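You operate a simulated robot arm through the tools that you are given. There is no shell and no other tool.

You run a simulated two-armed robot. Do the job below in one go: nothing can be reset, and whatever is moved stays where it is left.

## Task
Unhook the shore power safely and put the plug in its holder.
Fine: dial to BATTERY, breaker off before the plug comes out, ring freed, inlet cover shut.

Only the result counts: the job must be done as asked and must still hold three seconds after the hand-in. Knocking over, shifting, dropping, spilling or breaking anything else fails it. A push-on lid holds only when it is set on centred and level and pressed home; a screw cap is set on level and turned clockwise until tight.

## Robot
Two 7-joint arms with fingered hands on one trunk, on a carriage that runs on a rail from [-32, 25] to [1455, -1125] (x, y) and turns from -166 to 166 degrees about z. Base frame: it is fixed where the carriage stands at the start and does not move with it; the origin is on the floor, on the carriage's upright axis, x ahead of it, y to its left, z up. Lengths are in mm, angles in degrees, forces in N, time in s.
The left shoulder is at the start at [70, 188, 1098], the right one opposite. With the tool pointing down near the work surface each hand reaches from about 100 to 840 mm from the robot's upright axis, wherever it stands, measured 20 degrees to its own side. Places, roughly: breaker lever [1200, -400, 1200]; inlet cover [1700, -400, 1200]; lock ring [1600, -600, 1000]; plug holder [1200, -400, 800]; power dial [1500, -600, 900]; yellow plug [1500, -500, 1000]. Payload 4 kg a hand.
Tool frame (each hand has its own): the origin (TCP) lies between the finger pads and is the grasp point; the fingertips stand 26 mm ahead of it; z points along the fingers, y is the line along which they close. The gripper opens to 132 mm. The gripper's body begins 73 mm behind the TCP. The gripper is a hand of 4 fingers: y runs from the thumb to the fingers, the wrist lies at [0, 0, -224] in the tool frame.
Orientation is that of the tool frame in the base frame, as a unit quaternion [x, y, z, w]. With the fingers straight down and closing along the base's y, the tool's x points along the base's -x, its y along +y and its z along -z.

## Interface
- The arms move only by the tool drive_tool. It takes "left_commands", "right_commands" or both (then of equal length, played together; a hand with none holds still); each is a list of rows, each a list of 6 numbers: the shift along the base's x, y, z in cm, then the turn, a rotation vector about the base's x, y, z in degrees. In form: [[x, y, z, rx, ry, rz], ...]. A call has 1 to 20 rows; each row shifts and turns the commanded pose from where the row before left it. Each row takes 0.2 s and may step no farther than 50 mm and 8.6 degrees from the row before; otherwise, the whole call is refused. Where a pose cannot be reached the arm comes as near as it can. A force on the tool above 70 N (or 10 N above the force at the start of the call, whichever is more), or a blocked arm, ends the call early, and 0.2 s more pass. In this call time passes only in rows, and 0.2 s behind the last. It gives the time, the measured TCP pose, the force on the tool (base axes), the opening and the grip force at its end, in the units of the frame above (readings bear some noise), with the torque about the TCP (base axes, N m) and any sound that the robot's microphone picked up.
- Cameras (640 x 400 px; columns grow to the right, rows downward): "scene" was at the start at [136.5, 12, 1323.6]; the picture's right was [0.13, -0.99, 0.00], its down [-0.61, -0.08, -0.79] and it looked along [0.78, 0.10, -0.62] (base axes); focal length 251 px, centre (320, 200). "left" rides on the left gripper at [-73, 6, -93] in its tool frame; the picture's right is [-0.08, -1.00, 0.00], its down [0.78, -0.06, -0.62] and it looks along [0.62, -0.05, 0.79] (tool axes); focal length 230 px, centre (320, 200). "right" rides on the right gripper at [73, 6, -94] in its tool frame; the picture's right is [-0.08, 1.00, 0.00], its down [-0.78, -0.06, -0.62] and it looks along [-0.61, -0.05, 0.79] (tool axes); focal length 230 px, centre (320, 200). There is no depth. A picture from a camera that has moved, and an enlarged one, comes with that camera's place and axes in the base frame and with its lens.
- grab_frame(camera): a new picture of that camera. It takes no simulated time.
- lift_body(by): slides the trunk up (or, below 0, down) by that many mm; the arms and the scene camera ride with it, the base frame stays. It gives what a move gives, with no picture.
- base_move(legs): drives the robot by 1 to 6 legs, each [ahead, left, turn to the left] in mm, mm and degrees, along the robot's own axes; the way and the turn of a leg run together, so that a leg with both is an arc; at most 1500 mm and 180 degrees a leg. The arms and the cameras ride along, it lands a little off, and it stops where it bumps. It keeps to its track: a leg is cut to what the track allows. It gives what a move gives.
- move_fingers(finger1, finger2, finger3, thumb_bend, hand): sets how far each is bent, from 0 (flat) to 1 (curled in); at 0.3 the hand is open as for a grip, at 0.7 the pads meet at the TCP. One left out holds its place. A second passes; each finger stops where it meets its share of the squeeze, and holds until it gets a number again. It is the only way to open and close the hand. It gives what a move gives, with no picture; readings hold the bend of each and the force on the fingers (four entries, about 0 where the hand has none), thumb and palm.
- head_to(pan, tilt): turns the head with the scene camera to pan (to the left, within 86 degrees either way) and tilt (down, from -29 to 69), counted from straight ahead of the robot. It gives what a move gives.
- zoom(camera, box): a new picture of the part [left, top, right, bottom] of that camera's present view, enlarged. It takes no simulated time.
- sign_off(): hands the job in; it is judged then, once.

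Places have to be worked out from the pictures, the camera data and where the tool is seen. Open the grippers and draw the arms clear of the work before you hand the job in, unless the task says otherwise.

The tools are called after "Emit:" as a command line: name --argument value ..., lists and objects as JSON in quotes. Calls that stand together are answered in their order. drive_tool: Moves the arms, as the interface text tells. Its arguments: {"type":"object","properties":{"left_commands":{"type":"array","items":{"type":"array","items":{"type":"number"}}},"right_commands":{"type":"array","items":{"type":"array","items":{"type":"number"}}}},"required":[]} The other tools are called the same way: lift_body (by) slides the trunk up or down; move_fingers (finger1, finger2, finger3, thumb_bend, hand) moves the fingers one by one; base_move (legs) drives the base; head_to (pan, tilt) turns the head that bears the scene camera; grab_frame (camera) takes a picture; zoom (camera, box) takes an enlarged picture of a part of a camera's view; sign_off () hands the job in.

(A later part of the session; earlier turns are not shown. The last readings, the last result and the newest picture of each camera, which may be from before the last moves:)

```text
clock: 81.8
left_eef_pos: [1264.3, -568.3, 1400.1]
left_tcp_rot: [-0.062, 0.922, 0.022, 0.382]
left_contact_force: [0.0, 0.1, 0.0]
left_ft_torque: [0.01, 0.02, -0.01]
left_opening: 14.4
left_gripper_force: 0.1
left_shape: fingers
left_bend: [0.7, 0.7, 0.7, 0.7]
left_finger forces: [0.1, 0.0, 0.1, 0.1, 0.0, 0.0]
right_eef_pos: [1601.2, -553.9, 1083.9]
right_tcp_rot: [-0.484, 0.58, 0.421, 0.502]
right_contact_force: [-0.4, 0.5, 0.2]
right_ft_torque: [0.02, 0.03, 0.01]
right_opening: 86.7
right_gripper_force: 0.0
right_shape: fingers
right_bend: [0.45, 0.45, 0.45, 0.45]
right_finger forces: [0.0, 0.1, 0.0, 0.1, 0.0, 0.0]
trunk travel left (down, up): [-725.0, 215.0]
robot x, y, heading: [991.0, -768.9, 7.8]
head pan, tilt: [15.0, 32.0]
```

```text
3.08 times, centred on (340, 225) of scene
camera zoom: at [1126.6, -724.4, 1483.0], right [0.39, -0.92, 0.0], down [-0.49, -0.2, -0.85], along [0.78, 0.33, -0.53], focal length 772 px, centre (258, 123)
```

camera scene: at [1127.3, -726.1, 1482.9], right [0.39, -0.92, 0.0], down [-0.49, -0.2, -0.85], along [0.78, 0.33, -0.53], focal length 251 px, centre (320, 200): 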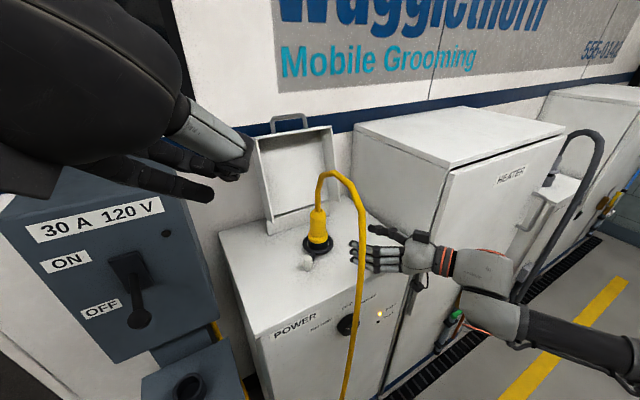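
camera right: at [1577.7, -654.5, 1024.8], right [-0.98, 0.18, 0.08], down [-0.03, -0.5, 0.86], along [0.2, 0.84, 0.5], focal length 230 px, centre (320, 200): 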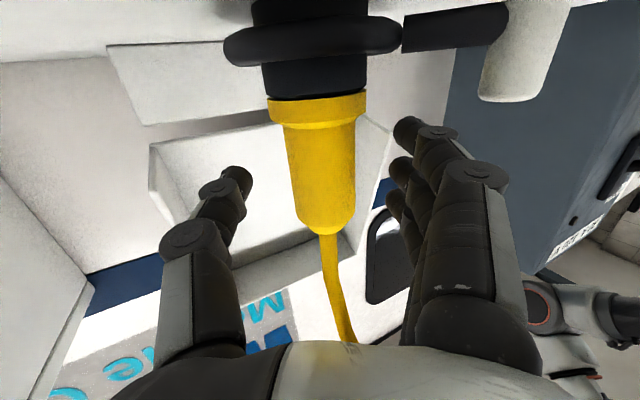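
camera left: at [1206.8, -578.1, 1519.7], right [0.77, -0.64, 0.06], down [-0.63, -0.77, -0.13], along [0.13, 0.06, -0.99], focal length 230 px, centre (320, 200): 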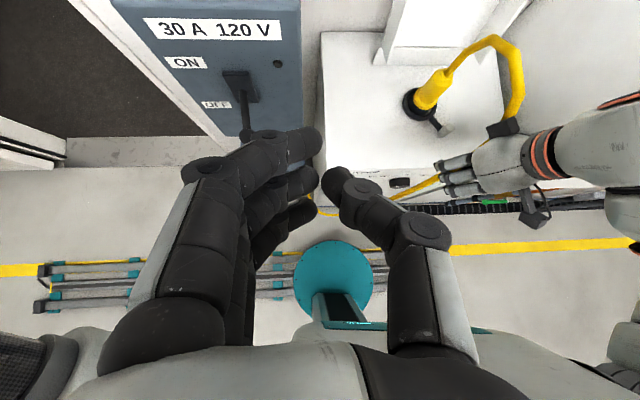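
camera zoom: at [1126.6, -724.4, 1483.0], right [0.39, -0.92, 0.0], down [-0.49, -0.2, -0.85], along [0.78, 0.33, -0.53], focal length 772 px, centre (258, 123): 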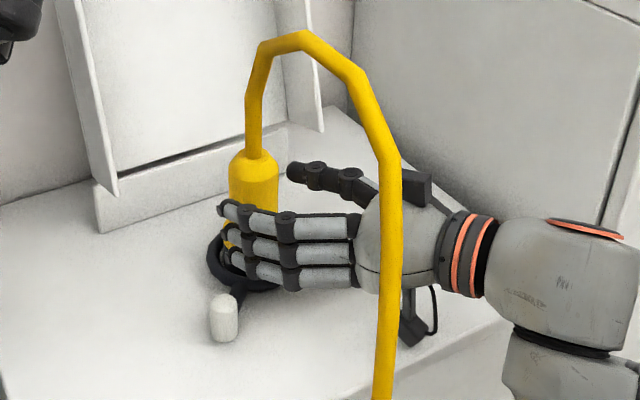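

Alignment is good with the knob clear below. I advance the last 35 mm and close on the plug body.

Emit:
drive_tool --right_commands '[[0.35, 1.75, 0.1, 0, 0, 0], [0.35, 1.75, 0.1, 0, 0, 0]]'

Emit:
move_fingers --hand "right" --finger1 0.75 --finger2 0.75 --finger3 0.75 --thumb_bend 0.75

Emit:
grab_frame --camera "right"

Emit:
zoom --camera "scene" --box '[260, 160, 420, 290]'

```text
clock: 82.5
left_eef_pos: [1264.2, -568.6, 1400.7]
left_tcp_rot: [-0.062, 0.922, 0.022, 0.382]
left_contact_force: [-0.2, 0.3, -0.3]
left_ft_torque: [-0.03, -0.01, 0.0]
left_opening: 14.4
left_gripper_force: 0.0
left_shape: fingers
left_bend: [0.7, 0.7, 0.7, 0.7]
left_finger forces: [0.0, 0.0, 0.0, 0.0, 0.0, 0.0]
right_eef_pos: [1607.4, -520.8, 1088.0]
right_tcp_rot: [-0.485, 0.579, 0.422, 0.502]
right_contact_force: [-0.8, 0.6, 1.0]
right_ft_torque: [0.04, 0.04, 0.0]
right_opening: 86.5
right_gripper_force: 0.0
right_shape: fingers
right_bend: [0.45, 0.45, 0.45, 0.45]
right_finger forces: [0.0, 0.0, 0.0, 0.0, 0.0, 0.0]
trunk travel left (down, up): [-725.0, 215.0]
robot x, y, heading: [994.2, -770.1, 7.6]
head pan, tilt: [15.0, 32.0]
```

```text
clock: 83.5
left_eef_pos: [1262.6, -570.1, 1401.2]
left_tcp_rot: [-0.061, 0.922, 0.021, 0.382]
left_contact_force: [0.7, -0.6, -0.7]
left_ft_torque: [-0.01, 0.03, 0.0]
left_opening: 14.3
left_gripper_force: 0.1
left_shape: fingers
left_bend: [0.7, 0.7, 0.7, 0.7]
left_finger forces: [0.0, 0.0, 0.0, 0.0, 0.0, 0.0]
right_eef_pos: [1606.5, -521.4, 1088.5]
right_tcp_rot: [-0.485, 0.579, 0.422, 0.502]
right_contact_force: [-1.2, 4.9, 6.2]
right_ft_torque: [0.14, 0.08, -0.01]
right_opening: 25.5
right_gripper_force: 20.5
right_shape: fingers
right_bend: [0.7, 0.72, 0.73, 0.69]
right_finger forces: [9.8, 7.5, 4.8, 0.0, 18.9, 0.0]
trunk travel left (down, up): [-725.0, 215.0]
robot x, y, heading: [997.2, -769.7, 7.6]
head pan, tilt: [15.0, 32.0]
heard: snap
```

```text
taken
camera right: at [1583.7, -619.6, 1028.7], right [-0.98, 0.18, 0.08], down [-0.03, -0.51, 0.86], along [0.2, 0.84, 0.5], focal length 230 px, centre (320, 200)
```

right: 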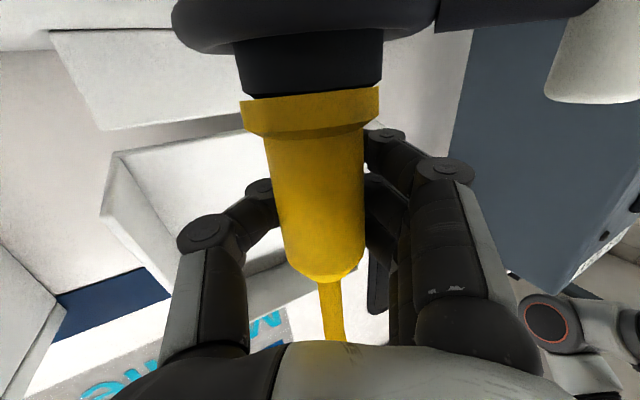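

```text
3.08 times, centred on (340, 225) of scene
camera zoom: at [1125.5, -725.2, 1483.2], right [0.39, -0.92, 0.0], down [-0.49, -0.2, -0.85], along [0.78, 0.33, -0.53], focal length 772 px, centre (258, 123)
```

zoom: 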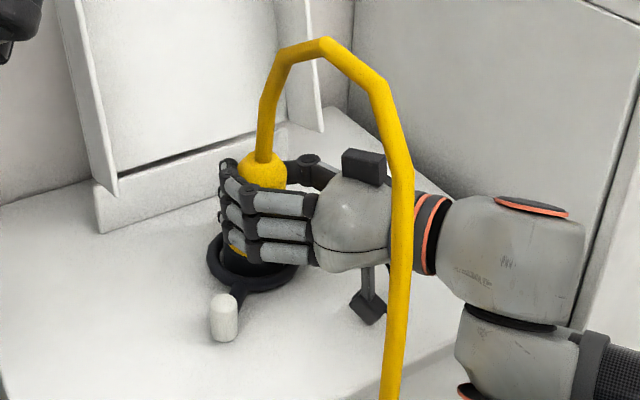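

A snap was heard as the hand closed. The grip envelops the yellow body; before pulling I check the ring, breaker and lamp state closely.

Emit:
zoom --camera "scene" --box '[290, 170, 380, 250]'

Emit:
grab_frame --camera "scene"

```text
5.00 times, centred on (335, 210) of scene
camera zoom: at [1125.5, -725.2, 1483.2], right [0.39, -0.92, 0.0], down [-0.49, -0.2, -0.85], along [0.78, 0.33, -0.53], focal length 1254 px, centre (245, 150)
```

zoom: 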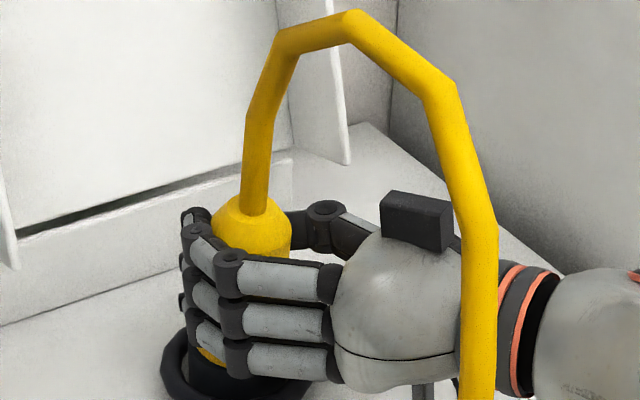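

```text
taken
camera scene: at [1125.5, -725.2, 1483.2], right [0.39, -0.92, 0.0], down [-0.49, -0.2, -0.85], along [0.78, 0.33, -0.53], focal length 251 px, centre (320, 200)
```

scene: 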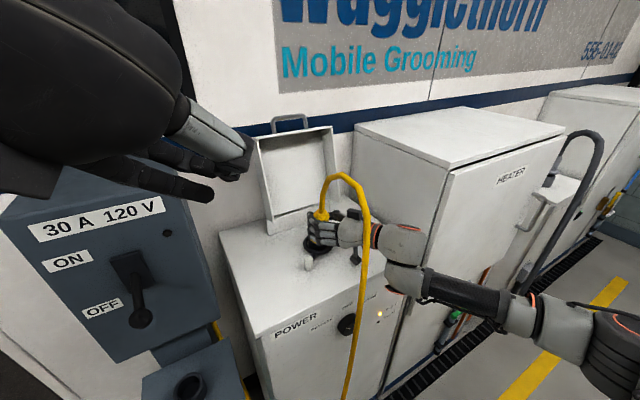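

Everything else is unchanged: breaker OFF, BATT lamp lit, ring still turned. I firm up the grip and pull the plug straight up slowly.

Emit:
move_fingers --hand "right" --finger1 0.85 --finger2 0.85 --finger3 0.85 --thumb_bend 0.85

Emit:
drive_tool --right_commands '[[0, 0, 1, 0, 0, 0], [0, 0, 1, 0, 0, 0], [0, 0, 1, 0, 0, 0]]'

Emit:
grab_frame --camera "right"

Emit:
zoom --camera "scene" --box '[260, 160, 420, 290]'

```text
clock: 84.5
left_eef_pos: [1260.5, -568.5, 1400.9]
left_tcp_rot: [-0.063, 0.921, 0.022, 0.383]
left_contact_force: [0.0, -0.6, 0.6]
left_ft_torque: [0.03, -0.04, 0.03]
left_opening: 14.4
left_gripper_force: 0.1
left_shape: fingers
left_bend: [0.7, 0.7, 0.7, 0.7]
left_finger forces: [0.0, 0.1, 0.1, 0.0, 0.0, 0.1]
right_eef_pos: [1606.4, -518.5, 1090.0]
right_tcp_rot: [-0.485, 0.578, 0.422, 0.503]
right_contact_force: [3.8, 16.0, 20.8]
right_ft_torque: [0.03, 0.05, -0.01]
right_opening: 15.4
right_gripper_force: 18.8
right_shape: fingers
right_bend: [0.73, 0.76, 0.83, 0.75]
right_finger forces: [12.3, 0.2, 11.0, 0.1, 14.2, 0.1]
trunk travel left (down, up): [-725.0, 215.0]
robot x, y, heading: [991.9, -765.3, 7.5]
head pan, tilt: [15.0, 32.0]
```

```text
clock: 85.2
left_eef_pos: [1263.5, -568.4, 1400.1]
left_tcp_rot: [-0.062, 0.922, 0.022, 0.382]
left_contact_force: [0.5, 0.0, -1.3]
left_ft_torque: [0.01, -0.03, -0.02]
left_opening: 14.6
left_gripper_force: 0.0
left_shape: fingers
left_bend: [0.7, 0.7, 0.7, 0.7]
left_finger forces: [0.0, 0.0, 0.0, 0.1, 0.0, 0.0]
right_eef_pos: [1609.4, -520.1, 1117.3]
right_tcp_rot: [-0.484, 0.58, 0.421, 0.502]
right_contact_force: [0.2, 9.6, -4.1]
right_ft_torque: [0.16, 0.09, 0.03]
right_opening: 8.6
right_gripper_force: 5.5
right_shape: fingers
right_bend: [0.75, 0.79, 0.85, 0.77]
right_finger forces: [6.6, 0.0, 0.0, 0.0, 5.1, 0.0]
trunk travel left (down, up): [-725.0, 215.0]
robot x, y, heading: [989.8, -765.4, 7.8]
head pan, tilt: [15.0, 32.0]
```

```text
taken
camera right: at [1584.9, -619.1, 1056.9], right [-0.98, 0.19, 0.08], down [-0.02, -0.5, 0.86], along [0.2, 0.84, 0.5], focal length 230 px, centre (320, 200)
```

right: 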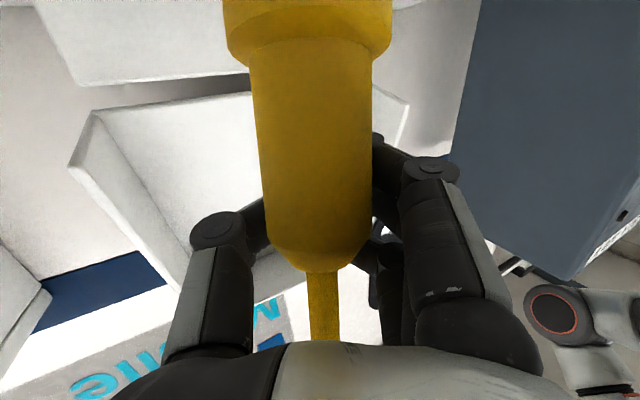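

```text
3.08 times, centred on (340, 225) of scene
camera zoom: at [1126.9, -723.7, 1482.8], right [0.39, -0.92, 0.0], down [-0.49, -0.21, -0.85], along [0.78, 0.33, -0.53], focal length 772 px, centre (258, 123)
```

zoom: 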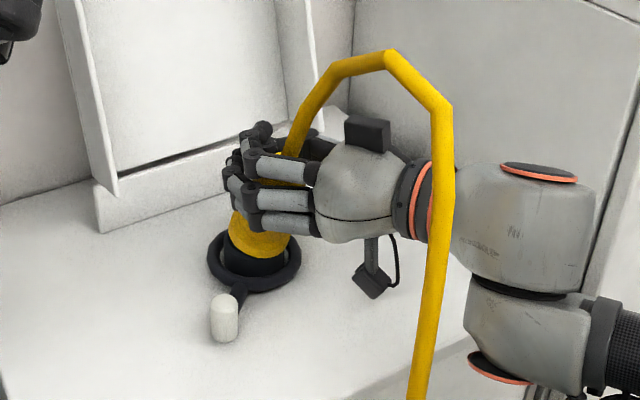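

The plug is being squeezed out toward the palm and leans; it has not lifted. I look closely before deciding how to re-grip.

Emit:
zoom --camera "scene" --box '[295, 185, 365, 255]'

Emit:
grab_frame --camera "left"

```text
5.71 times, centred on (330, 220) of scene
camera zoom: at [1126.9, -723.7, 1482.8], right [0.39, -0.92, 0.0], down [-0.49, -0.21, -0.85], along [0.78, 0.33, -0.53], focal length 1434 px, centre (263, 86)
```

zoom: 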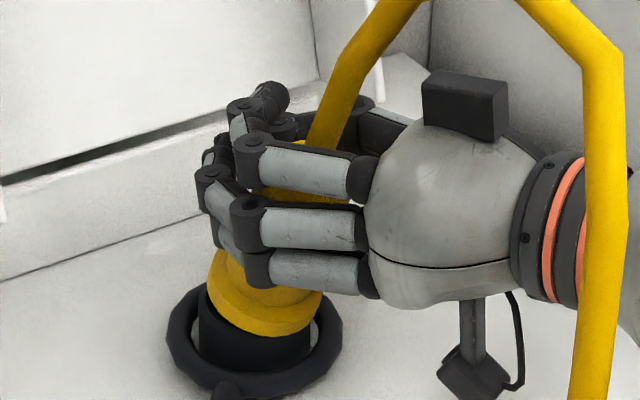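

```text
taken
camera left: at [1248.9, -564.0, 1516.1], right [0.19, -0.98, 0.06], down [-0.97, -0.19, -0.12], along [0.13, -0.04, -0.99], focal length 230 px, centre (320, 200)
```

left: 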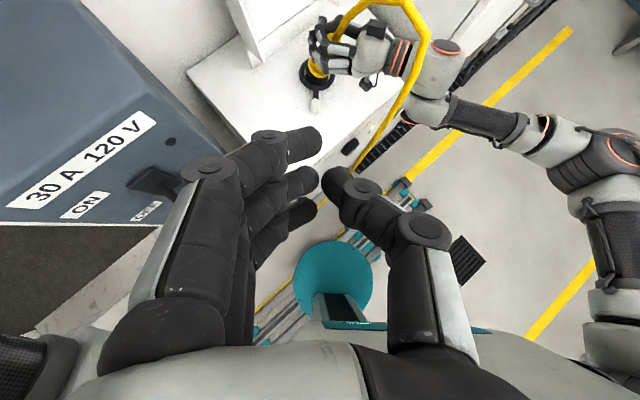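

The flange still sits on the collar with the plug rocked toward the palm. I lower back to the original height, then open the fingers gently so that the plug can settle upright.

Emit:
drive_tool --right_commands '[[0, 0, -1, 0, 0, 0], [0.1, 0.5, -1, 0, 0, 0], [0.1, 0.5, -0.8, 0, 0, 0]]'

Emit:
move_fingers --hand "right" --finger1 0.6 --finger2 0.6 --finger3 0.6 --thumb_bend 0.6

Emit:
grab_frame --camera "right"

Emit:
zoom --camera "scene" --box '[280, 170, 380, 260]'

```text
clock: 86.0
left_eef_pos: [1262.4, -569.3, 1400.8]
left_tcp_rot: [-0.062, 0.921, 0.022, 0.383]
left_contact_force: [-0.7, -0.4, 0.1]
left_ft_torque: [0.01, -0.05, 0.03]
left_opening: 14.5
left_gripper_force: 0.0
left_shape: fingers
left_bend: [0.7, 0.7, 0.7, 0.7]
left_finger forces: [0.0, 0.0, 0.0, 0.0, 0.0, 0.1]
right_eef_pos: [1608.3, -510.3, 1090.0]
right_tcp_rot: [-0.485, 0.578, 0.422, 0.502]
right_contact_force: [2.3, 9.4, 11.1]
right_ft_torque: [0.12, 0.14, 0.07]
right_opening: 8.4
right_gripper_force: 8.2
right_shape: fingers
right_bend: [0.75, 0.8, 0.85, 0.78]
right_finger forces: [9.1, 0.1, 0.1, 0.1, 7.5, 0.0]
trunk travel left (down, up): [-725.0, 215.0]
robot x, y, heading: [993.4, -766.4, 7.6]
head pan, tilt: [15.0, 32.0]
```

```text
clock: 87.0
left_eef_pos: [1264.9, -570.4, 1400.4]
left_tcp_rot: [-0.062, 0.922, 0.024, 0.381]
left_contact_force: [-1.4, 0.7, 0.1]
left_ft_torque: [0.0, 0.0, 0.02]
left_opening: 14.4
left_gripper_force: 0.0
left_shape: fingers
left_bend: [0.7, 0.7, 0.7, 0.7]
left_finger forces: [0.1, 0.1, 0.0, 0.1, 0.1, 0.1]
right_eef_pos: [1610.7, -510.9, 1088.7]
right_tcp_rot: [-0.484, 0.578, 0.423, 0.502]
right_contact_force: [-1.0, -0.2, -0.5]
right_ft_torque: [-0.03, -0.05, -0.02]
right_opening: 38.4
right_gripper_force: 0.1
right_shape: fingers
right_bend: [0.6, 0.6, 0.6, 0.6]
right_finger forces: [0.1, 0.1, 0.0, 0.0, 0.0, 0.0]
trunk travel left (down, up): [-725.0, 215.0]
robot x, y, heading: [991.4, -766.2, 7.6]
head pan, tilt: [15.0, 32.0]
```

```text
taken
camera right: at [1586.8, -610.3, 1029.8], right [-0.98, 0.18, 0.08], down [-0.03, -0.5, 0.86], along [0.2, 0.84, 0.5], focal length 230 px, centre (320, 200)
```

right: 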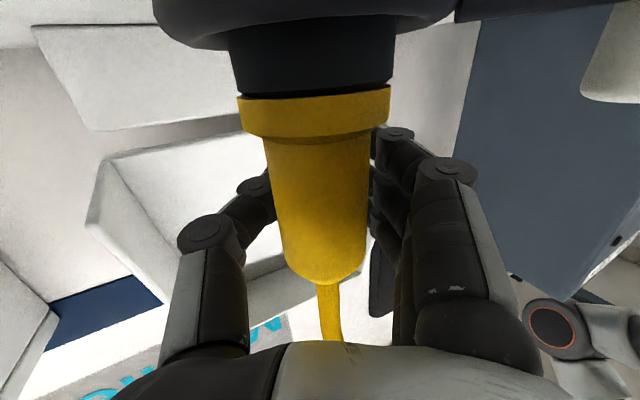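

```text
4.44 times, centred on (330, 215) of scene
camera zoom: at [1126.7, -726.0, 1483.0], right [0.39, -0.92, 0.0], down [-0.49, -0.2, -0.85], along [0.78, 0.33, -0.53], focal length 1115 px, centre (276, 133)
```

zoom: 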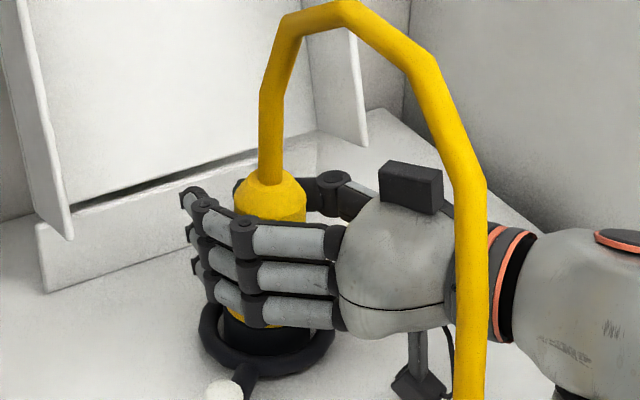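

The plug settled upright again with no force on it. A pinch at the fingertips pushes it out, so I'll take a power grip: open wider, advance until the palm is near the plug, then wrap the fingers around it.

Emit:
move_fingers --hand "right" --finger1 0.42 --finger2 0.42 --finger3 0.42 --thumb_bend 0.42

Emit:
drive_tool --right_commands '[[-0.1, 0, 0.6, 0, 0, 0], [0.17, 0.98, 0, 0, 0, 0], [0.17, 0.98, 0, 0, 0, 0], [0.17, 0.98, 0, 0, 0, 0]]'

Emit:
grab_frame --camera "right"

Emit:
zoom --camera "scene" --box '[280, 170, 380, 260]'

```text
clock: 88.0
left_eef_pos: [1263.1, -569.8, 1400.0]
left_tcp_rot: [-0.061, 0.922, 0.022, 0.381]
left_contact_force: [-0.4, -0.8, 0.4]
left_ft_torque: [0.02, -0.02, -0.01]
left_opening: 14.3
left_gripper_force: 0.1
left_shape: fingers
left_bend: [0.7, 0.7, 0.7, 0.7]
left_finger forces: [0.1, 0.0, 0.1, 0.1, 0.1, 0.1]
right_eef_pos: [1609.2, -510.5, 1090.3]
right_tcp_rot: [-0.485, 0.579, 0.422, 0.501]
right_contact_force: [-0.2, 0.2, -0.7]
right_ft_torque: [-0.01, 0.0, 0.0]
right_opening: 96.4
right_gripper_force: 0.1
right_shape: fingers
right_bend: [0.42, 0.42, 0.42, 0.42]
right_finger forces: [0.1, 0.0, 0.1, 0.0, 0.0, 0.1]
trunk travel left (down, up): [-725.0, 215.0]
robot x, y, heading: [990.6, -767.9, 7.5]
head pan, tilt: [15.0, 32.0]
```

```text
clock: 89.0
left_eef_pos: [1264.0, -570.1, 1400.5]
left_tcp_rot: [-0.062, 0.922, 0.023, 0.382]
left_contact_force: [-0.2, 0.3, 0.0]
left_ft_torque: [0.01, 0.0, 0.0]
left_opening: 14.4
left_gripper_force: 0.0
left_shape: fingers
left_bend: [0.7, 0.7, 0.7, 0.7]
left_finger forces: [0.0, 0.1, 0.1, 0.0, 0.0, 0.0]
right_eef_pos: [1613.3, -481.1, 1096.7]
right_tcp_rot: [-0.484, 0.579, 0.422, 0.502]
right_contact_force: [0.2, -0.1, -0.4]
right_ft_torque: [-0.01, 0.01, -0.03]
right_opening: 96.1
right_gripper_force: 0.0
right_shape: fingers
right_bend: [0.42, 0.42, 0.42, 0.42]
right_finger forces: [0.0, 0.0, 0.0, 0.0, 0.0, 0.0]
trunk travel left (down, up): [-725.0, 215.0]
robot x, y, heading: [992.4, -768.7, 7.6]
head pan, tilt: [15.0, 32.0]
```

```text
taken
camera right: at [1590.9, -580.3, 1036.0], right [-0.98, 0.18, 0.08], down [-0.03, -0.5, 0.86], along [0.2, 0.84, 0.5], focal length 230 px, centre (320, 200)
```

right: 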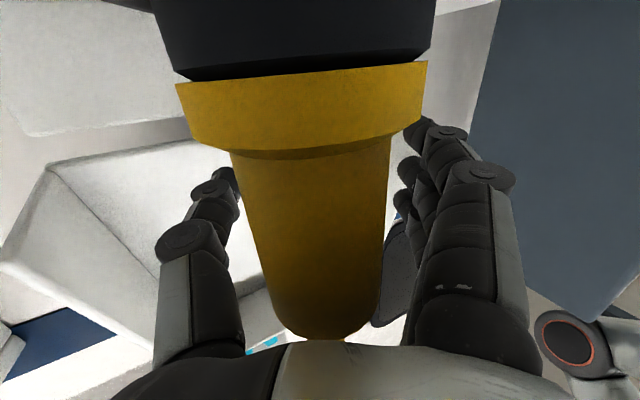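

```text
4.44 times, centred on (330, 215) of scene
camera zoom: at [1126.5, -725.5, 1483.0], right [0.39, -0.92, 0.0], down [-0.49, -0.2, -0.85], along [0.78, 0.33, -0.53], focal length 1115 px, centre (276, 133)
```

zoom: 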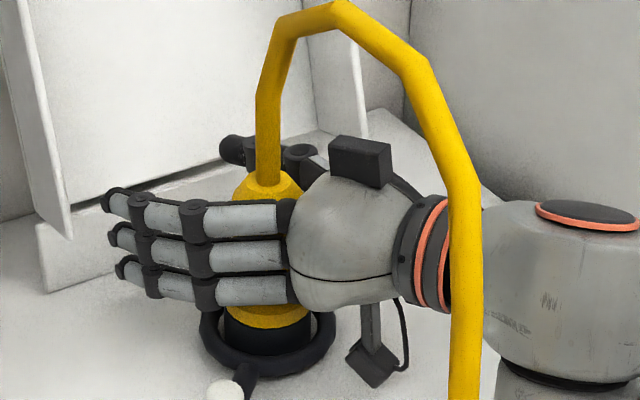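

The plug body is about 11 mm from the palm. I advance 9 mm and wrap the fingers around.

Emit:
drive_tool --right_commands '[[0.08, 0.45, 0, 0, 0, 0], [0.08, 0.45, 0, 0, 0, 0]]'

Emit:
move_fingers --hand "right" --finger1 0.8 --finger2 0.8 --finger3 0.8 --thumb_bend 0.8

Emit:
grab_frame --camera "right"

Emit:
zoom --camera "scene" --box '[280, 170, 380, 260]'

```text
clock: 89.7
left_eef_pos: [1263.3, -570.7, 1400.6]
left_tcp_rot: [-0.062, 0.922, 0.023, 0.381]
left_contact_force: [0.8, 0.1, 0.5]
left_ft_torque: [-0.03, 0.01, 0.04]
left_opening: 14.4
left_gripper_force: 0.0
left_shape: fingers
left_bend: [0.7, 0.7, 0.7, 0.7]
left_finger forces: [0.0, 0.0, 0.1, 0.1, 0.0, 0.0]
right_eef_pos: [1615.9, -471.8, 1095.5]
right_tcp_rot: [-0.484, 0.579, 0.422, 0.503]
right_contact_force: [0.0, -0.1, -0.1]
right_ft_torque: [0.02, 0.0, -0.02]
right_opening: 96.3
right_gripper_force: 0.0
right_shape: fingers
right_bend: [0.42, 0.42, 0.42, 0.42]
right_finger forces: [0.1, 0.0, 0.1, 0.0, 0.0, 0.1]
trunk travel left (down, up): [-725.0, 215.0]
robot x, y, heading: [992.3, -767.0, 7.6]
head pan, tilt: [15.0, 32.0]
```

```text
clock: 90.7
left_eef_pos: [1263.5, -569.5, 1400.3]
left_tcp_rot: [-0.062, 0.922, 0.023, 0.382]
left_contact_force: [-0.2, 0.4, -0.6]
left_ft_torque: [-0.02, -0.01, -0.01]
left_opening: 14.5
left_gripper_force: 0.1
left_shape: fingers
left_bend: [0.7, 0.7, 0.7, 0.7]
left_finger forces: [0.0, 0.0, 0.0, 0.0, 0.0, 0.1]
right_eef_pos: [1617.1, -472.4, 1096.3]
right_tcp_rot: [-0.484, 0.579, 0.422, 0.502]
right_contact_force: [-0.3, 0.3, 0.3]
right_ft_torque: [0.0, 0.04, -0.01]
right_opening: 9.3
right_gripper_force: 0.1
right_shape: fingers
right_bend: [0.8, 0.76, 0.8, 0.75]
right_finger forces: [0.0, 0.0, 0.0, 0.0, 0.1, 0.0]
trunk travel left (down, up): [-725.0, 215.0]
robot x, y, heading: [993.0, -766.0, 8.0]
head pan, tilt: [15.0, 32.0]
```

```text
taken
camera right: at [1592.7, -571.6, 1036.1], right [-0.98, 0.18, 0.08], down [-0.03, -0.5, 0.86], along [0.2, 0.84, 0.5], focal length 230 px, centre (320, 200)
```

right: 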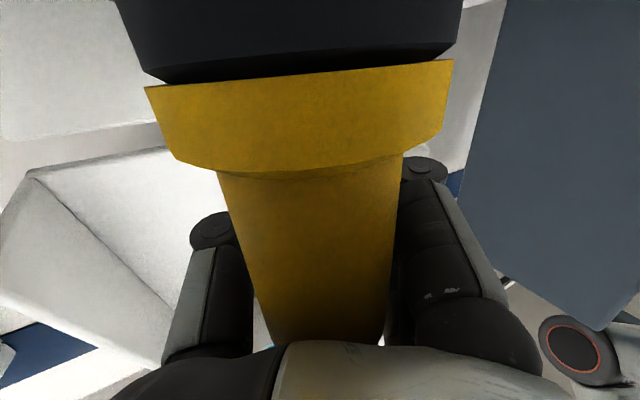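

```text
4.44 times, centred on (330, 215) of scene
camera zoom: at [1126.6, -725.8, 1483.0], right [0.39, -0.92, 0.0], down [-0.49, -0.2, -0.85], along [0.78, 0.33, -0.53], focal length 1115 px, centre (276, 133)
```

zoom: 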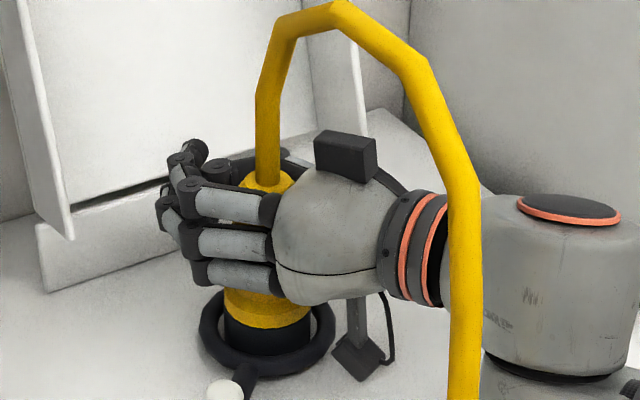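

The fingers closed without touching the plug (finger 2 met the thumb). I open the thumb, curl the three fingers fully so they press the plug against the palm, then bring in the thumb.

Emit:
move_fingers --hand "right" --finger1 1.0 --finger2 1.0 --finger3 1.0 --thumb_bend 0.5

Emit:
grab_frame --camera "right"

Emit:
zoom --camera "scene" --box '[280, 170, 380, 260]'

```text
clock: 91.7
left_eef_pos: [1263.8, -571.3, 1401.1]
left_tcp_rot: [-0.064, 0.922, 0.024, 0.382]
left_contact_force: [-0.2, -0.8, -0.5]
left_ft_torque: [-0.03, 0.01, -0.01]
left_opening: 14.2
left_gripper_force: 0.1
left_shape: fingers
left_bend: [0.7, 0.7, 0.7, 0.7]
left_finger forces: [0.0, 0.0, 0.0, 0.0, 0.1, 0.1]
right_eef_pos: [1616.4, -472.4, 1096.4]
right_tcp_rot: [-0.484, 0.579, 0.422, 0.503]
right_contact_force: [-0.2, 0.3, 0.6]
right_ft_torque: [-0.02, 0.0, -0.02]
right_opening: 47.4
right_gripper_force: 1.1
right_shape: fingers
right_bend: [1.0, 1.0, 1.0, 0.5]
right_finger forces: [1.3, 0.1, 0.0, 0.0, 0.0, 0.0]
trunk travel left (down, up): [-725.0, 215.0]
robot x, y, heading: [992.1, -767.7, 7.7]
head pan, tilt: [15.0, 32.0]
```

```text
taken
camera right: at [1592.7, -571.6, 1036.1], right [-0.98, 0.18, 0.08], down [-0.03, -0.5, 0.86], along [0.2, 0.84, 0.5], focal length 230 px, centre (320, 200)
```

right: 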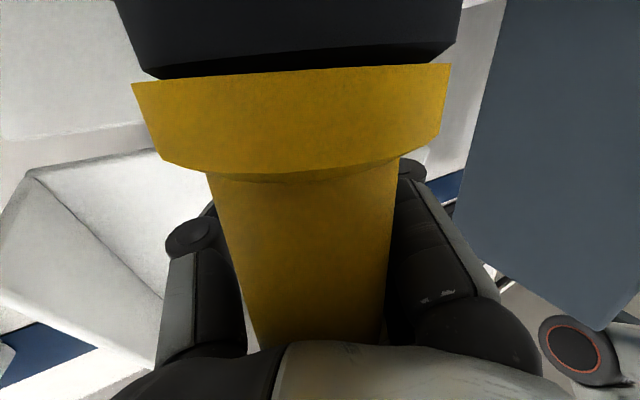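

```text
4.44 times, centred on (330, 215) of scene
camera zoom: at [1126.5, -725.8, 1483.0], right [0.39, -0.92, 0.0], down [-0.49, -0.2, -0.85], along [0.78, 0.33, -0.53], focal length 1115 px, centre (276, 133)
```

zoom: 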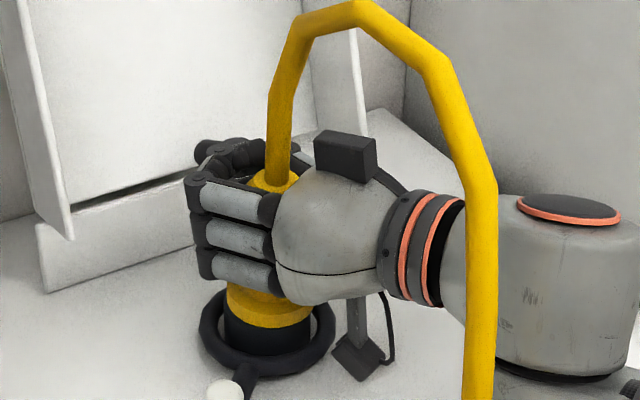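

All three fingers are fully curled with the plug loosely enclosed. I bring in the thumb to lock it.

Emit:
move_fingers --hand "right" --thumb_bend 1.0

Emit:
grab_frame --camera "right"

```text
clock: 92.7
left_eef_pos: [1263.7, -569.1, 1400.7]
left_tcp_rot: [-0.062, 0.922, 0.024, 0.382]
left_contact_force: [0.3, 1.0, 0.0]
left_ft_torque: [-0.01, -0.01, 0.01]
left_opening: 14.6
left_gripper_force: 0.0
left_shape: fingers
left_bend: [0.7, 0.7, 0.7, 0.7]
left_finger forces: [0.0, 0.1, 0.0, 0.0, 0.0, 0.0]
right_eef_pos: [1615.1, -471.9, 1095.4]
right_tcp_rot: [-0.484, 0.579, 0.422, 0.503]
right_contact_force: [-0.3, 0.3, 0.5]
right_ft_torque: [-0.02, 0.05, -0.02]
right_opening: 33.7
right_gripper_force: 1.2
right_shape: fingers
right_bend: [1.0, 1.0, 1.0, 0.85]
right_finger forces: [1.6, 0.1, 0.1, 0.0, 0.0, 0.1]
trunk travel left (down, up): [-725.0, 215.0]
robot x, y, heading: [994.2, -768.9, 7.7]
head pan, tilt: [15.0, 32.0]
```

```text
taken
camera right: at [1592.6, -571.6, 1036.1], right [-0.98, 0.18, 0.08], down [-0.03, -0.5, 0.86], along [0.2, 0.84, 0.5], focal length 230 px, centre (320, 200)
```

right: 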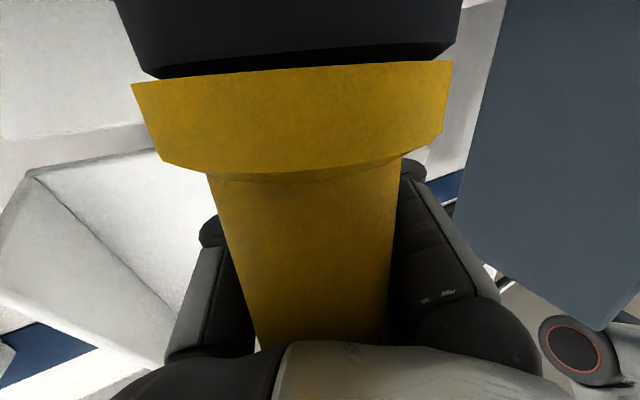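

The closed hand's cavity is bigger than the plug, so this grip is too loose, and level fingertips push it out. A steep claw grip from above-front will press square on the body. I open, retreat, and re-orient to about 62° downward.

Emit:
move_fingers --hand "right" --finger1 0.42 --finger2 0.42 --finger3 0.42 --thumb_bend 0.42

Emit:
drive_tool --right_commands '[[-0.2, -1.2, 0, 0, 0, 0], [-0.6, -3.4, 0, 0, 0, 0], [-0.6, -3.4, 0, 0, 0, 0], [-0.6, -3.4, 0, 0, 0, 0], [-0.6, -3.4, 0, 0, 0, 0]]'

Emit:
grab_frame --camera "right"

Emit:
zoom --camera "scene" --box '[280, 170, 380, 260]'

```text
clock: 93.7
left_eef_pos: [1263.4, -570.4, 1400.6]
left_tcp_rot: [-0.062, 0.922, 0.023, 0.382]
left_contact_force: [-0.4, -1.1, 0.6]
left_ft_torque: [0.02, -0.02, 0.0]
left_opening: 14.3
left_gripper_force: 0.0
left_shape: fingers
left_bend: [0.7, 0.7, 0.7, 0.7]
left_finger forces: [0.0, 0.1, 0.0, 0.1, 0.1, 0.0]
right_eef_pos: [1615.4, -471.8, 1094.9]
right_tcp_rot: [-0.485, 0.578, 0.423, 0.502]
right_contact_force: [0.5, -0.4, -0.1]
right_ft_torque: [-0.02, -0.04, 0.03]
right_opening: 96.6
right_gripper_force: 0.1
right_shape: fingers
right_bend: [0.42, 0.42, 0.42, 0.42]
right_finger forces: [0.1, 0.0, 0.1, 0.0, 0.1, 0.1]
trunk travel left (down, up): [-725.0, 215.0]
robot x, y, heading: [991.3, -771.5, 7.9]
head pan, tilt: [15.0, 32.0]
```

```text
clock: 94.8
left_eef_pos: [1263.4, -571.9, 1400.5]
left_tcp_rot: [-0.062, 0.922, 0.024, 0.381]
left_contact_force: [0.2, -0.4, 0.0]
left_ft_torque: [-0.02, 0.0, 0.01]
left_opening: 14.4
left_gripper_force: 0.0
left_shape: fingers
left_bend: [0.7, 0.7, 0.7, 0.7]
left_finger forces: [0.0, 0.0, 0.1, 0.0, 0.0, 0.1]
right_eef_pos: [1588.2, -621.8, 1097.7]
right_tcp_rot: [-0.484, 0.579, 0.422, 0.503]
right_contact_force: [0.0, -0.3, 0.6]
right_ft_torque: [-0.01, 0.0, 0.0]
right_opening: 96.7
right_gripper_force: 0.0
right_shape: fingers
right_bend: [0.42, 0.42, 0.42, 0.42]
right_finger forces: [0.1, 0.0, 0.0, 0.1, 0.1, 0.1]
trunk travel left (down, up): [-725.0, 215.0]
robot x, y, heading: [994.2, -768.0, 7.7]
head pan, tilt: [15.0, 32.0]
```

```text
taken
camera right: at [1565.6, -721.1, 1036.9], right [-0.98, 0.18, 0.08], down [-0.03, -0.51, 0.86], along [0.2, 0.84, 0.5], focal length 230 px, centre (320, 200)
```

right: 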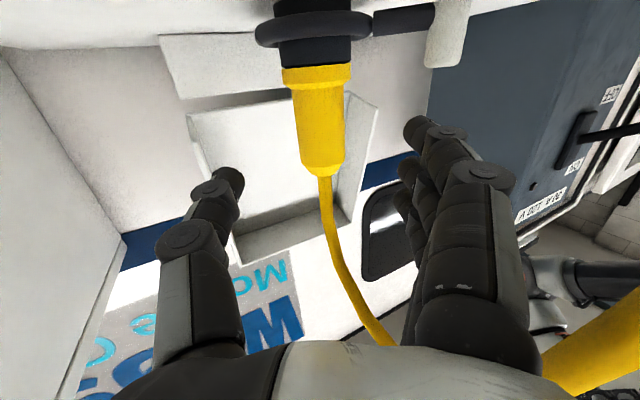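

```text
4.44 times, centred on (330, 215) of scene
camera zoom: at [1126.1, -727.8, 1483.1], right [0.39, -0.92, 0.0], down [-0.49, -0.2, -0.85], along [0.78, 0.33, -0.53], focal length 1115 px, centre (276, 133)
```

zoom: 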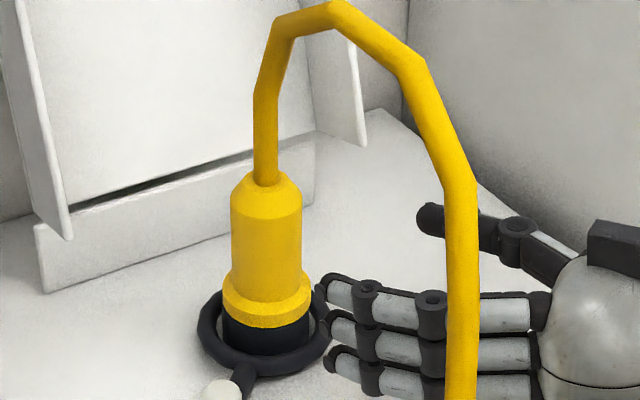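

The plug stands nearly upright in the inlet. I rotate the hand to the steep claw pose above and in front of it.

Emit:
drive_tool --right_commands '[[-0.09, 0.77, 1.31, -7.31, 2.51, -2.35], [-0.09, 0.77, 1.31, -7.31, 2.51, -2.35], [-0.09, 0.77, 1.31, -7.31, 2.51, -2.35], [-0.09, 0.77, 1.31, -7.31, 2.51, -2.35], [-0.09, 0.77, 1.31, -7.31, 2.51, -2.35], [-0.09, 0.77, 1.31, -7.31, 2.51, -2.35], [-0.09, 0.77, 1.31, -7.31, 2.51, -2.35]]'

Emit:
grab_frame --camera "right"

Emit:
grab_frame --camera "scene"

```text
clock: 96.5
left_eef_pos: [1262.4, -567.8, 1400.4]
left_tcp_rot: [-0.063, 0.922, 0.022, 0.382]
left_contact_force: [-0.5, 0.5, -0.3]
left_ft_torque: [0.0, -0.01, -0.03]
left_opening: 14.4
left_gripper_force: 0.0
left_shape: fingers
left_bend: [0.7, 0.7, 0.7, 0.7]
left_finger forces: [0.0, 0.0, 0.1, 0.0, 0.0, 0.0]
right_eef_pos: [1583.2, -564.5, 1186.8]
right_tcp_rot: [-0.5, 0.832, 0.123, 0.207]
right_contact_force: [0.6, 1.1, 0.2]
right_ft_torque: [0.01, -0.01, -0.01]
right_opening: 96.5
right_gripper_force: 0.0
right_shape: fingers
right_bend: [0.42, 0.42, 0.42, 0.42]
right_finger forces: [0.0, 0.1, 0.1, 0.0, 0.1, 0.0]
trunk travel left (down, up): [-725.0, 215.0]
robot x, y, heading: [993.2, -767.2, 7.6]
head pan, tilt: [15.0, 32.0]
```

```text
taken
camera right: at [1527.2, -657.1, 1235.6], right [-0.85, 0.53, 0.03], down [0.24, 0.33, 0.91], along [0.47, 0.78, -0.41], focal length 230 px, centre (320, 200)
```

right: 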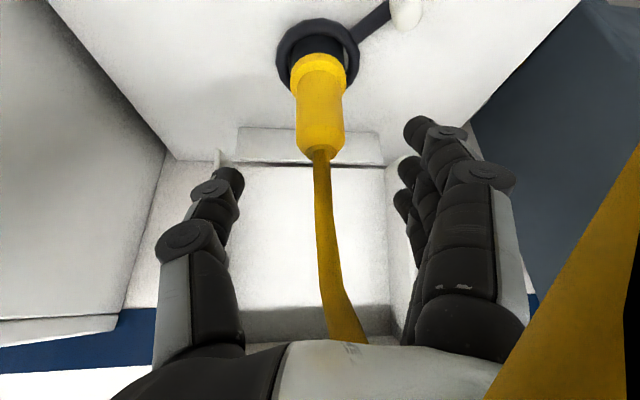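

```text
taken
camera scene: at [1125.5, -723.7, 1483.0], right [0.39, -0.92, 0.0], down [-0.49, -0.21, -0.85], along [0.78, 0.33, -0.53], focal length 251 px, centre (320, 200)
```

scene: 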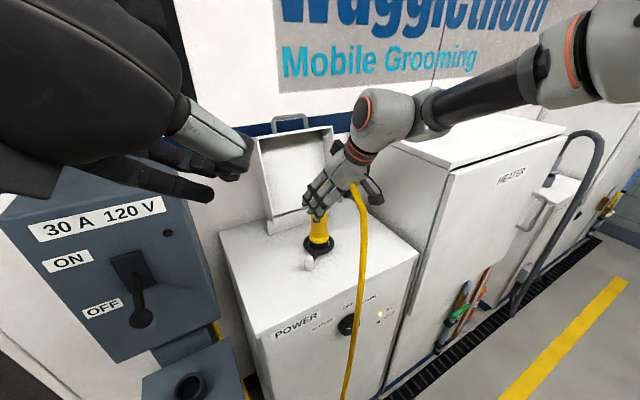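

The plug is centred between the open fingers. I descend along the hand axis onto it.

Emit:
drive_tool --right_commands '[[0.78, 1.45, -3.22, 0, 0, 0], [0.78, 1.45, -3.22, 0, 0, 0], [0.5, 0.95, -2.2, 0, 0, 0]]'

Emit:
grab_frame --camera "right"

Emit:
zoom --camera "scene" --box '[280, 160, 380, 260]'

```text
clock: 97.2
left_eef_pos: [1264.6, -570.3, 1400.0]
left_tcp_rot: [-0.063, 0.922, 0.023, 0.382]
left_contact_force: [0.2, -0.5, 0.3]
left_ft_torque: [-0.01, -0.01, -0.01]
left_opening: 14.2
left_gripper_force: 0.0
left_shape: fingers
left_bend: [0.7, 0.7, 0.7, 0.7]
left_finger forces: [0.0, 0.0, 0.0, 0.0, 0.0, 0.1]
right_eef_pos: [1603.2, -527.7, 1101.3]
right_tcp_rot: [-0.499, 0.832, 0.126, 0.207]
right_contact_force: [-0.3, -1.7, -0.3]
right_ft_torque: [-0.03, 0.01, -0.02]
right_opening: 96.6
right_gripper_force: 0.0
right_shape: fingers
right_bend: [0.42, 0.42, 0.42, 0.42]
right_finger forces: [0.0, 0.1, 0.0, 0.0, 0.1, 0.0]
trunk travel left (down, up): [-725.0, 215.0]
robot x, y, heading: [992.9, -768.1, 7.4]
head pan, tilt: [15.0, 32.0]
```

```text
taken
camera right: at [1548.6, -620.5, 1148.7], right [-0.85, 0.53, 0.04], down [0.24, 0.33, 0.91], along [0.47, 0.78, -0.4], focal length 230 px, centre (320, 200)
```

right: 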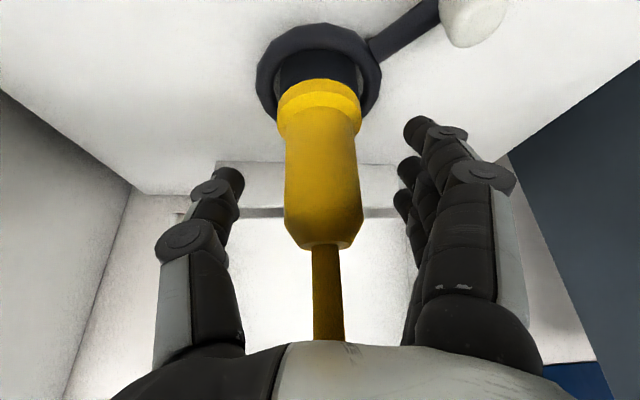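

```text
4.00 times, centred on (330, 210) of scene
camera zoom: at [1126.7, -726.2, 1483.1], right [0.39, -0.92, 0.0], down [-0.49, -0.2, -0.85], along [0.78, 0.33, -0.53], focal length 1004 px, centre (280, 160)
```

zoom: 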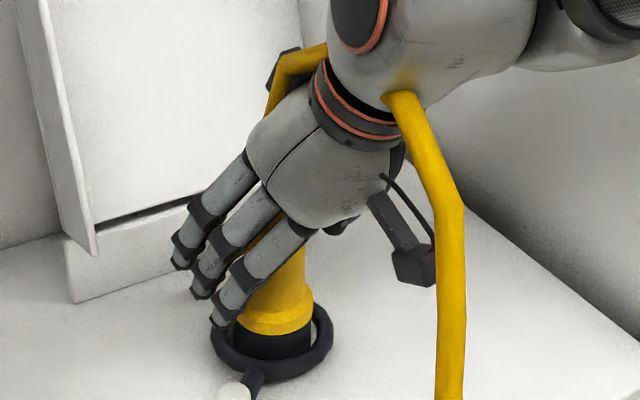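

Good alignment. A final 15 mm step puts the grasp point on the plug axis, then I close moderately.

Emit:
drive_tool --right_commands '[[0.35, 0.75, -1.3, 0, 0, 0]]'

Emit:
move_fingers --hand "right" --finger1 0.68 --finger2 0.68 --finger3 0.68 --thumb_bend 0.68

Emit:
grab_frame --camera "right"

Emit:
zoom --camera "scene" --box '[280, 160, 380, 260]'

```text
clock: 97.7
left_eef_pos: [1264.8, -569.8, 1399.8]
left_tcp_rot: [-0.062, 0.922, 0.023, 0.381]
left_contact_force: [0.9, 0.5, 0.1]
left_ft_torque: [-0.01, 0.03, 0.01]
left_opening: 14.3
left_gripper_force: 0.0
left_shape: fingers
left_bend: [0.7, 0.7, 0.7, 0.7]
left_finger forces: [0.0, 0.1, 0.1, 0.0, 0.1, 0.0]
right_eef_pos: [1608.0, -520.6, 1086.8]
right_tcp_rot: [-0.5, 0.831, 0.126, 0.208]
right_contact_force: [0.5, -0.1, -0.2]
right_ft_torque: [0.0, -0.03, 0.05]
right_opening: 96.5
right_gripper_force: 0.1
right_shape: fingers
right_bend: [0.42, 0.42, 0.42, 0.42]
right_finger forces: [0.0, 0.0, 0.0, 0.0, 0.1, 0.0]
trunk travel left (down, up): [-725.0, 215.0]
robot x, y, heading: [994.0, -766.7, 7.6]
head pan, tilt: [15.0, 32.0]
```

```text
clock: 98.7
left_eef_pos: [1263.6, -570.1, 1399.9]
left_tcp_rot: [-0.062, 0.922, 0.023, 0.382]
left_contact_force: [0.1, -0.2, -0.4]
left_ft_torque: [0.01, 0.0, -0.02]
left_opening: 14.4
left_gripper_force: 0.0
left_shape: fingers
left_bend: [0.7, 0.7, 0.7, 0.7]
left_finger forces: [0.1, 0.1, 0.1, 0.0, 0.0, 0.1]
right_eef_pos: [1606.9, -522.6, 1088.1]
right_tcp_rot: [-0.5, 0.831, 0.126, 0.208]
right_contact_force: [-1.2, 0.6, 0.8]
right_ft_torque: [0.02, 0.07, 0.0]
right_opening: 40.2
right_gripper_force: 10.9
right_shape: fingers
right_bend: [0.6, 0.61, 0.68, 0.63]
right_finger forces: [6.7, 5.0, 0.0, 0.0, 10.3, 0.0]
trunk travel left (down, up): [-725.0, 215.0]
robot x, y, heading: [992.8, -766.2, 7.7]
head pan, tilt: [15.0, 32.0]
```

```text
taken
camera right: at [1552.0, -613.1, 1135.7], right [-0.85, 0.53, 0.04], down [0.24, 0.33, 0.91], along [0.47, 0.78, -0.41], focal length 230 px, centre (320, 200)
```

right: 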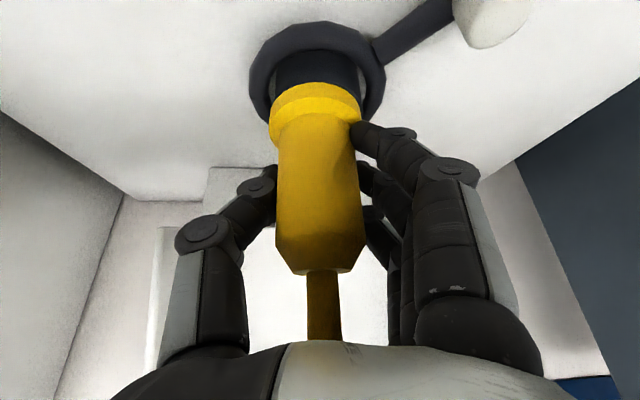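

```text
4.00 times, centred on (330, 210) of scene
camera zoom: at [1126.8, -725.6, 1483.0], right [0.39, -0.92, 0.0], down [-0.49, -0.2, -0.85], along [0.78, 0.33, -0.53], focal length 1004 px, centre (280, 160)
```

zoom: 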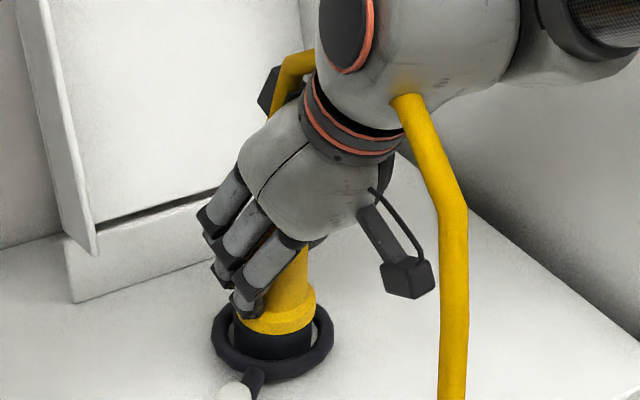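

This grip holds square: 40 mm opening, thumb 10 N against fingers 1 and 2, and the plug stayed upright. I squeeze a bit more and check that it stays put.

Emit:
move_fingers --hand "right" --finger1 0.76 --finger2 0.76 --finger3 0.76 --thumb_bend 0.76

Emit:
grab_frame --camera "right"

```text
clock: 99.7
left_eef_pos: [1263.0, -570.7, 1400.5]
left_tcp_rot: [-0.062, 0.922, 0.023, 0.382]
left_contact_force: [0.3, 0.1, -0.2]
left_ft_torque: [0.0, 0.01, -0.02]
left_opening: 14.6
left_gripper_force: 0.0
left_shape: fingers
left_bend: [0.7, 0.7, 0.7, 0.7]
left_finger forces: [0.0, 0.0, 0.0, 0.0, 0.0, 0.0]
right_eef_pos: [1607.9, -521.2, 1086.8]
right_tcp_rot: [-0.5, 0.831, 0.126, 0.207]
right_contact_force: [-1.6, -0.4, 0.7]
right_ft_torque: [0.03, 0.12, 0.0]
right_opening: 39.0
right_gripper_force: 20.0
right_shape: fingers
right_bend: [0.59, 0.61, 0.76, 0.66]
right_finger forces: [10.9, 9.7, 0.8, 0.0, 18.5, 0.0]
trunk travel left (down, up): [-725.0, 215.0]
robot x, y, heading: [994.0, -766.7, 7.5]
head pan, tilt: [15.0, 32.0]
```

```text
taken
camera right: at [1551.9, -613.1, 1135.9], right [-0.85, 0.53, 0.04], down [0.24, 0.33, 0.91], along [0.47, 0.78, -0.41], focal length 230 px, centre (320, 200)
```

right: 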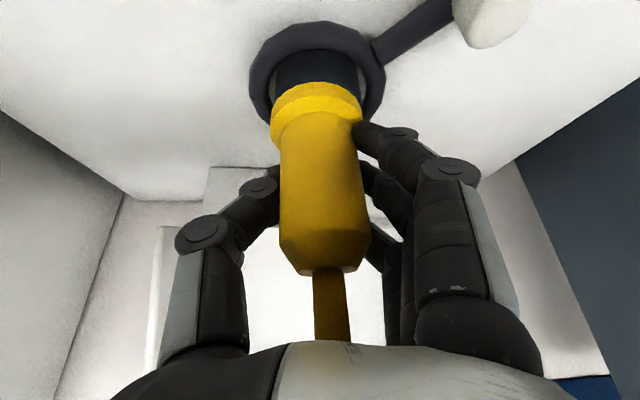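

The grip is firm (20 N) and the plug keeps its place. I lift slowly straight up.

Emit:
drive_tool --right_commands '[[0, 0, 0.8, 0, 0, 0], [0, 0, 0.8, 0, 0, 0], [0, 0, 0.8, 0, 0, 0]]'

Emit:
grab_frame --camera "right"

Emit:
zoom --camera "scene" --box '[280, 160, 380, 260]'

```text
clock: 100.5
left_eef_pos: [1264.0, -569.7, 1400.3]
left_tcp_rot: [-0.063, 0.922, 0.023, 0.381]
left_contact_force: [-0.6, -0.4, 0.5]
left_ft_torque: [0.03, 0.01, 0.0]
left_opening: 14.4
left_gripper_force: 0.2
left_shape: fingers
left_bend: [0.7, 0.7, 0.7, 0.7]
left_finger forces: [0.0, 0.0, 0.1, 0.0, 0.0, 0.0]
right_eef_pos: [1608.8, -521.1, 1112.6]
right_tcp_rot: [-0.5, 0.831, 0.126, 0.207]
right_contact_force: [-0.2, 0.6, -2.8]
right_ft_torque: [0.05, 0.02, -0.01]
right_opening: 38.6
right_gripper_force: 19.6
right_shape: fingers
right_bend: [0.59, 0.61, 0.76, 0.66]
right_finger forces: [10.7, 9.1, 0.3, 0.0, 19.1, 0.1]
trunk travel left (down, up): [-725.0, 215.0]
robot x, y, heading: [991.1, -764.3, 7.6]
head pan, tilt: [15.0, 32.0]
```

```text
taken
camera right: at [1552.7, -613.3, 1159.7], right [-0.85, 0.53, 0.04], down [0.24, 0.33, 0.91], along [0.47, 0.78, -0.4], focal length 230 px, centre (320, 200)
```

right: 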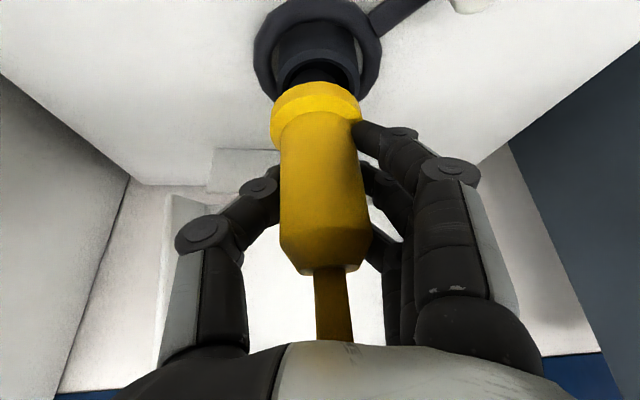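

```text
4.00 times, centred on (330, 210) of scene
camera zoom: at [1126.9, -725.8, 1483.0], right [0.39, -0.92, 0.0], down [-0.49, -0.2, -0.85], along [0.78, 0.33, -0.53], focal length 1004 px, centre (280, 160)
```

zoom: 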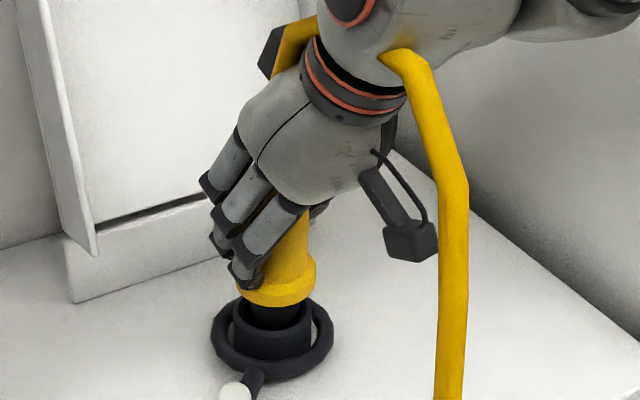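

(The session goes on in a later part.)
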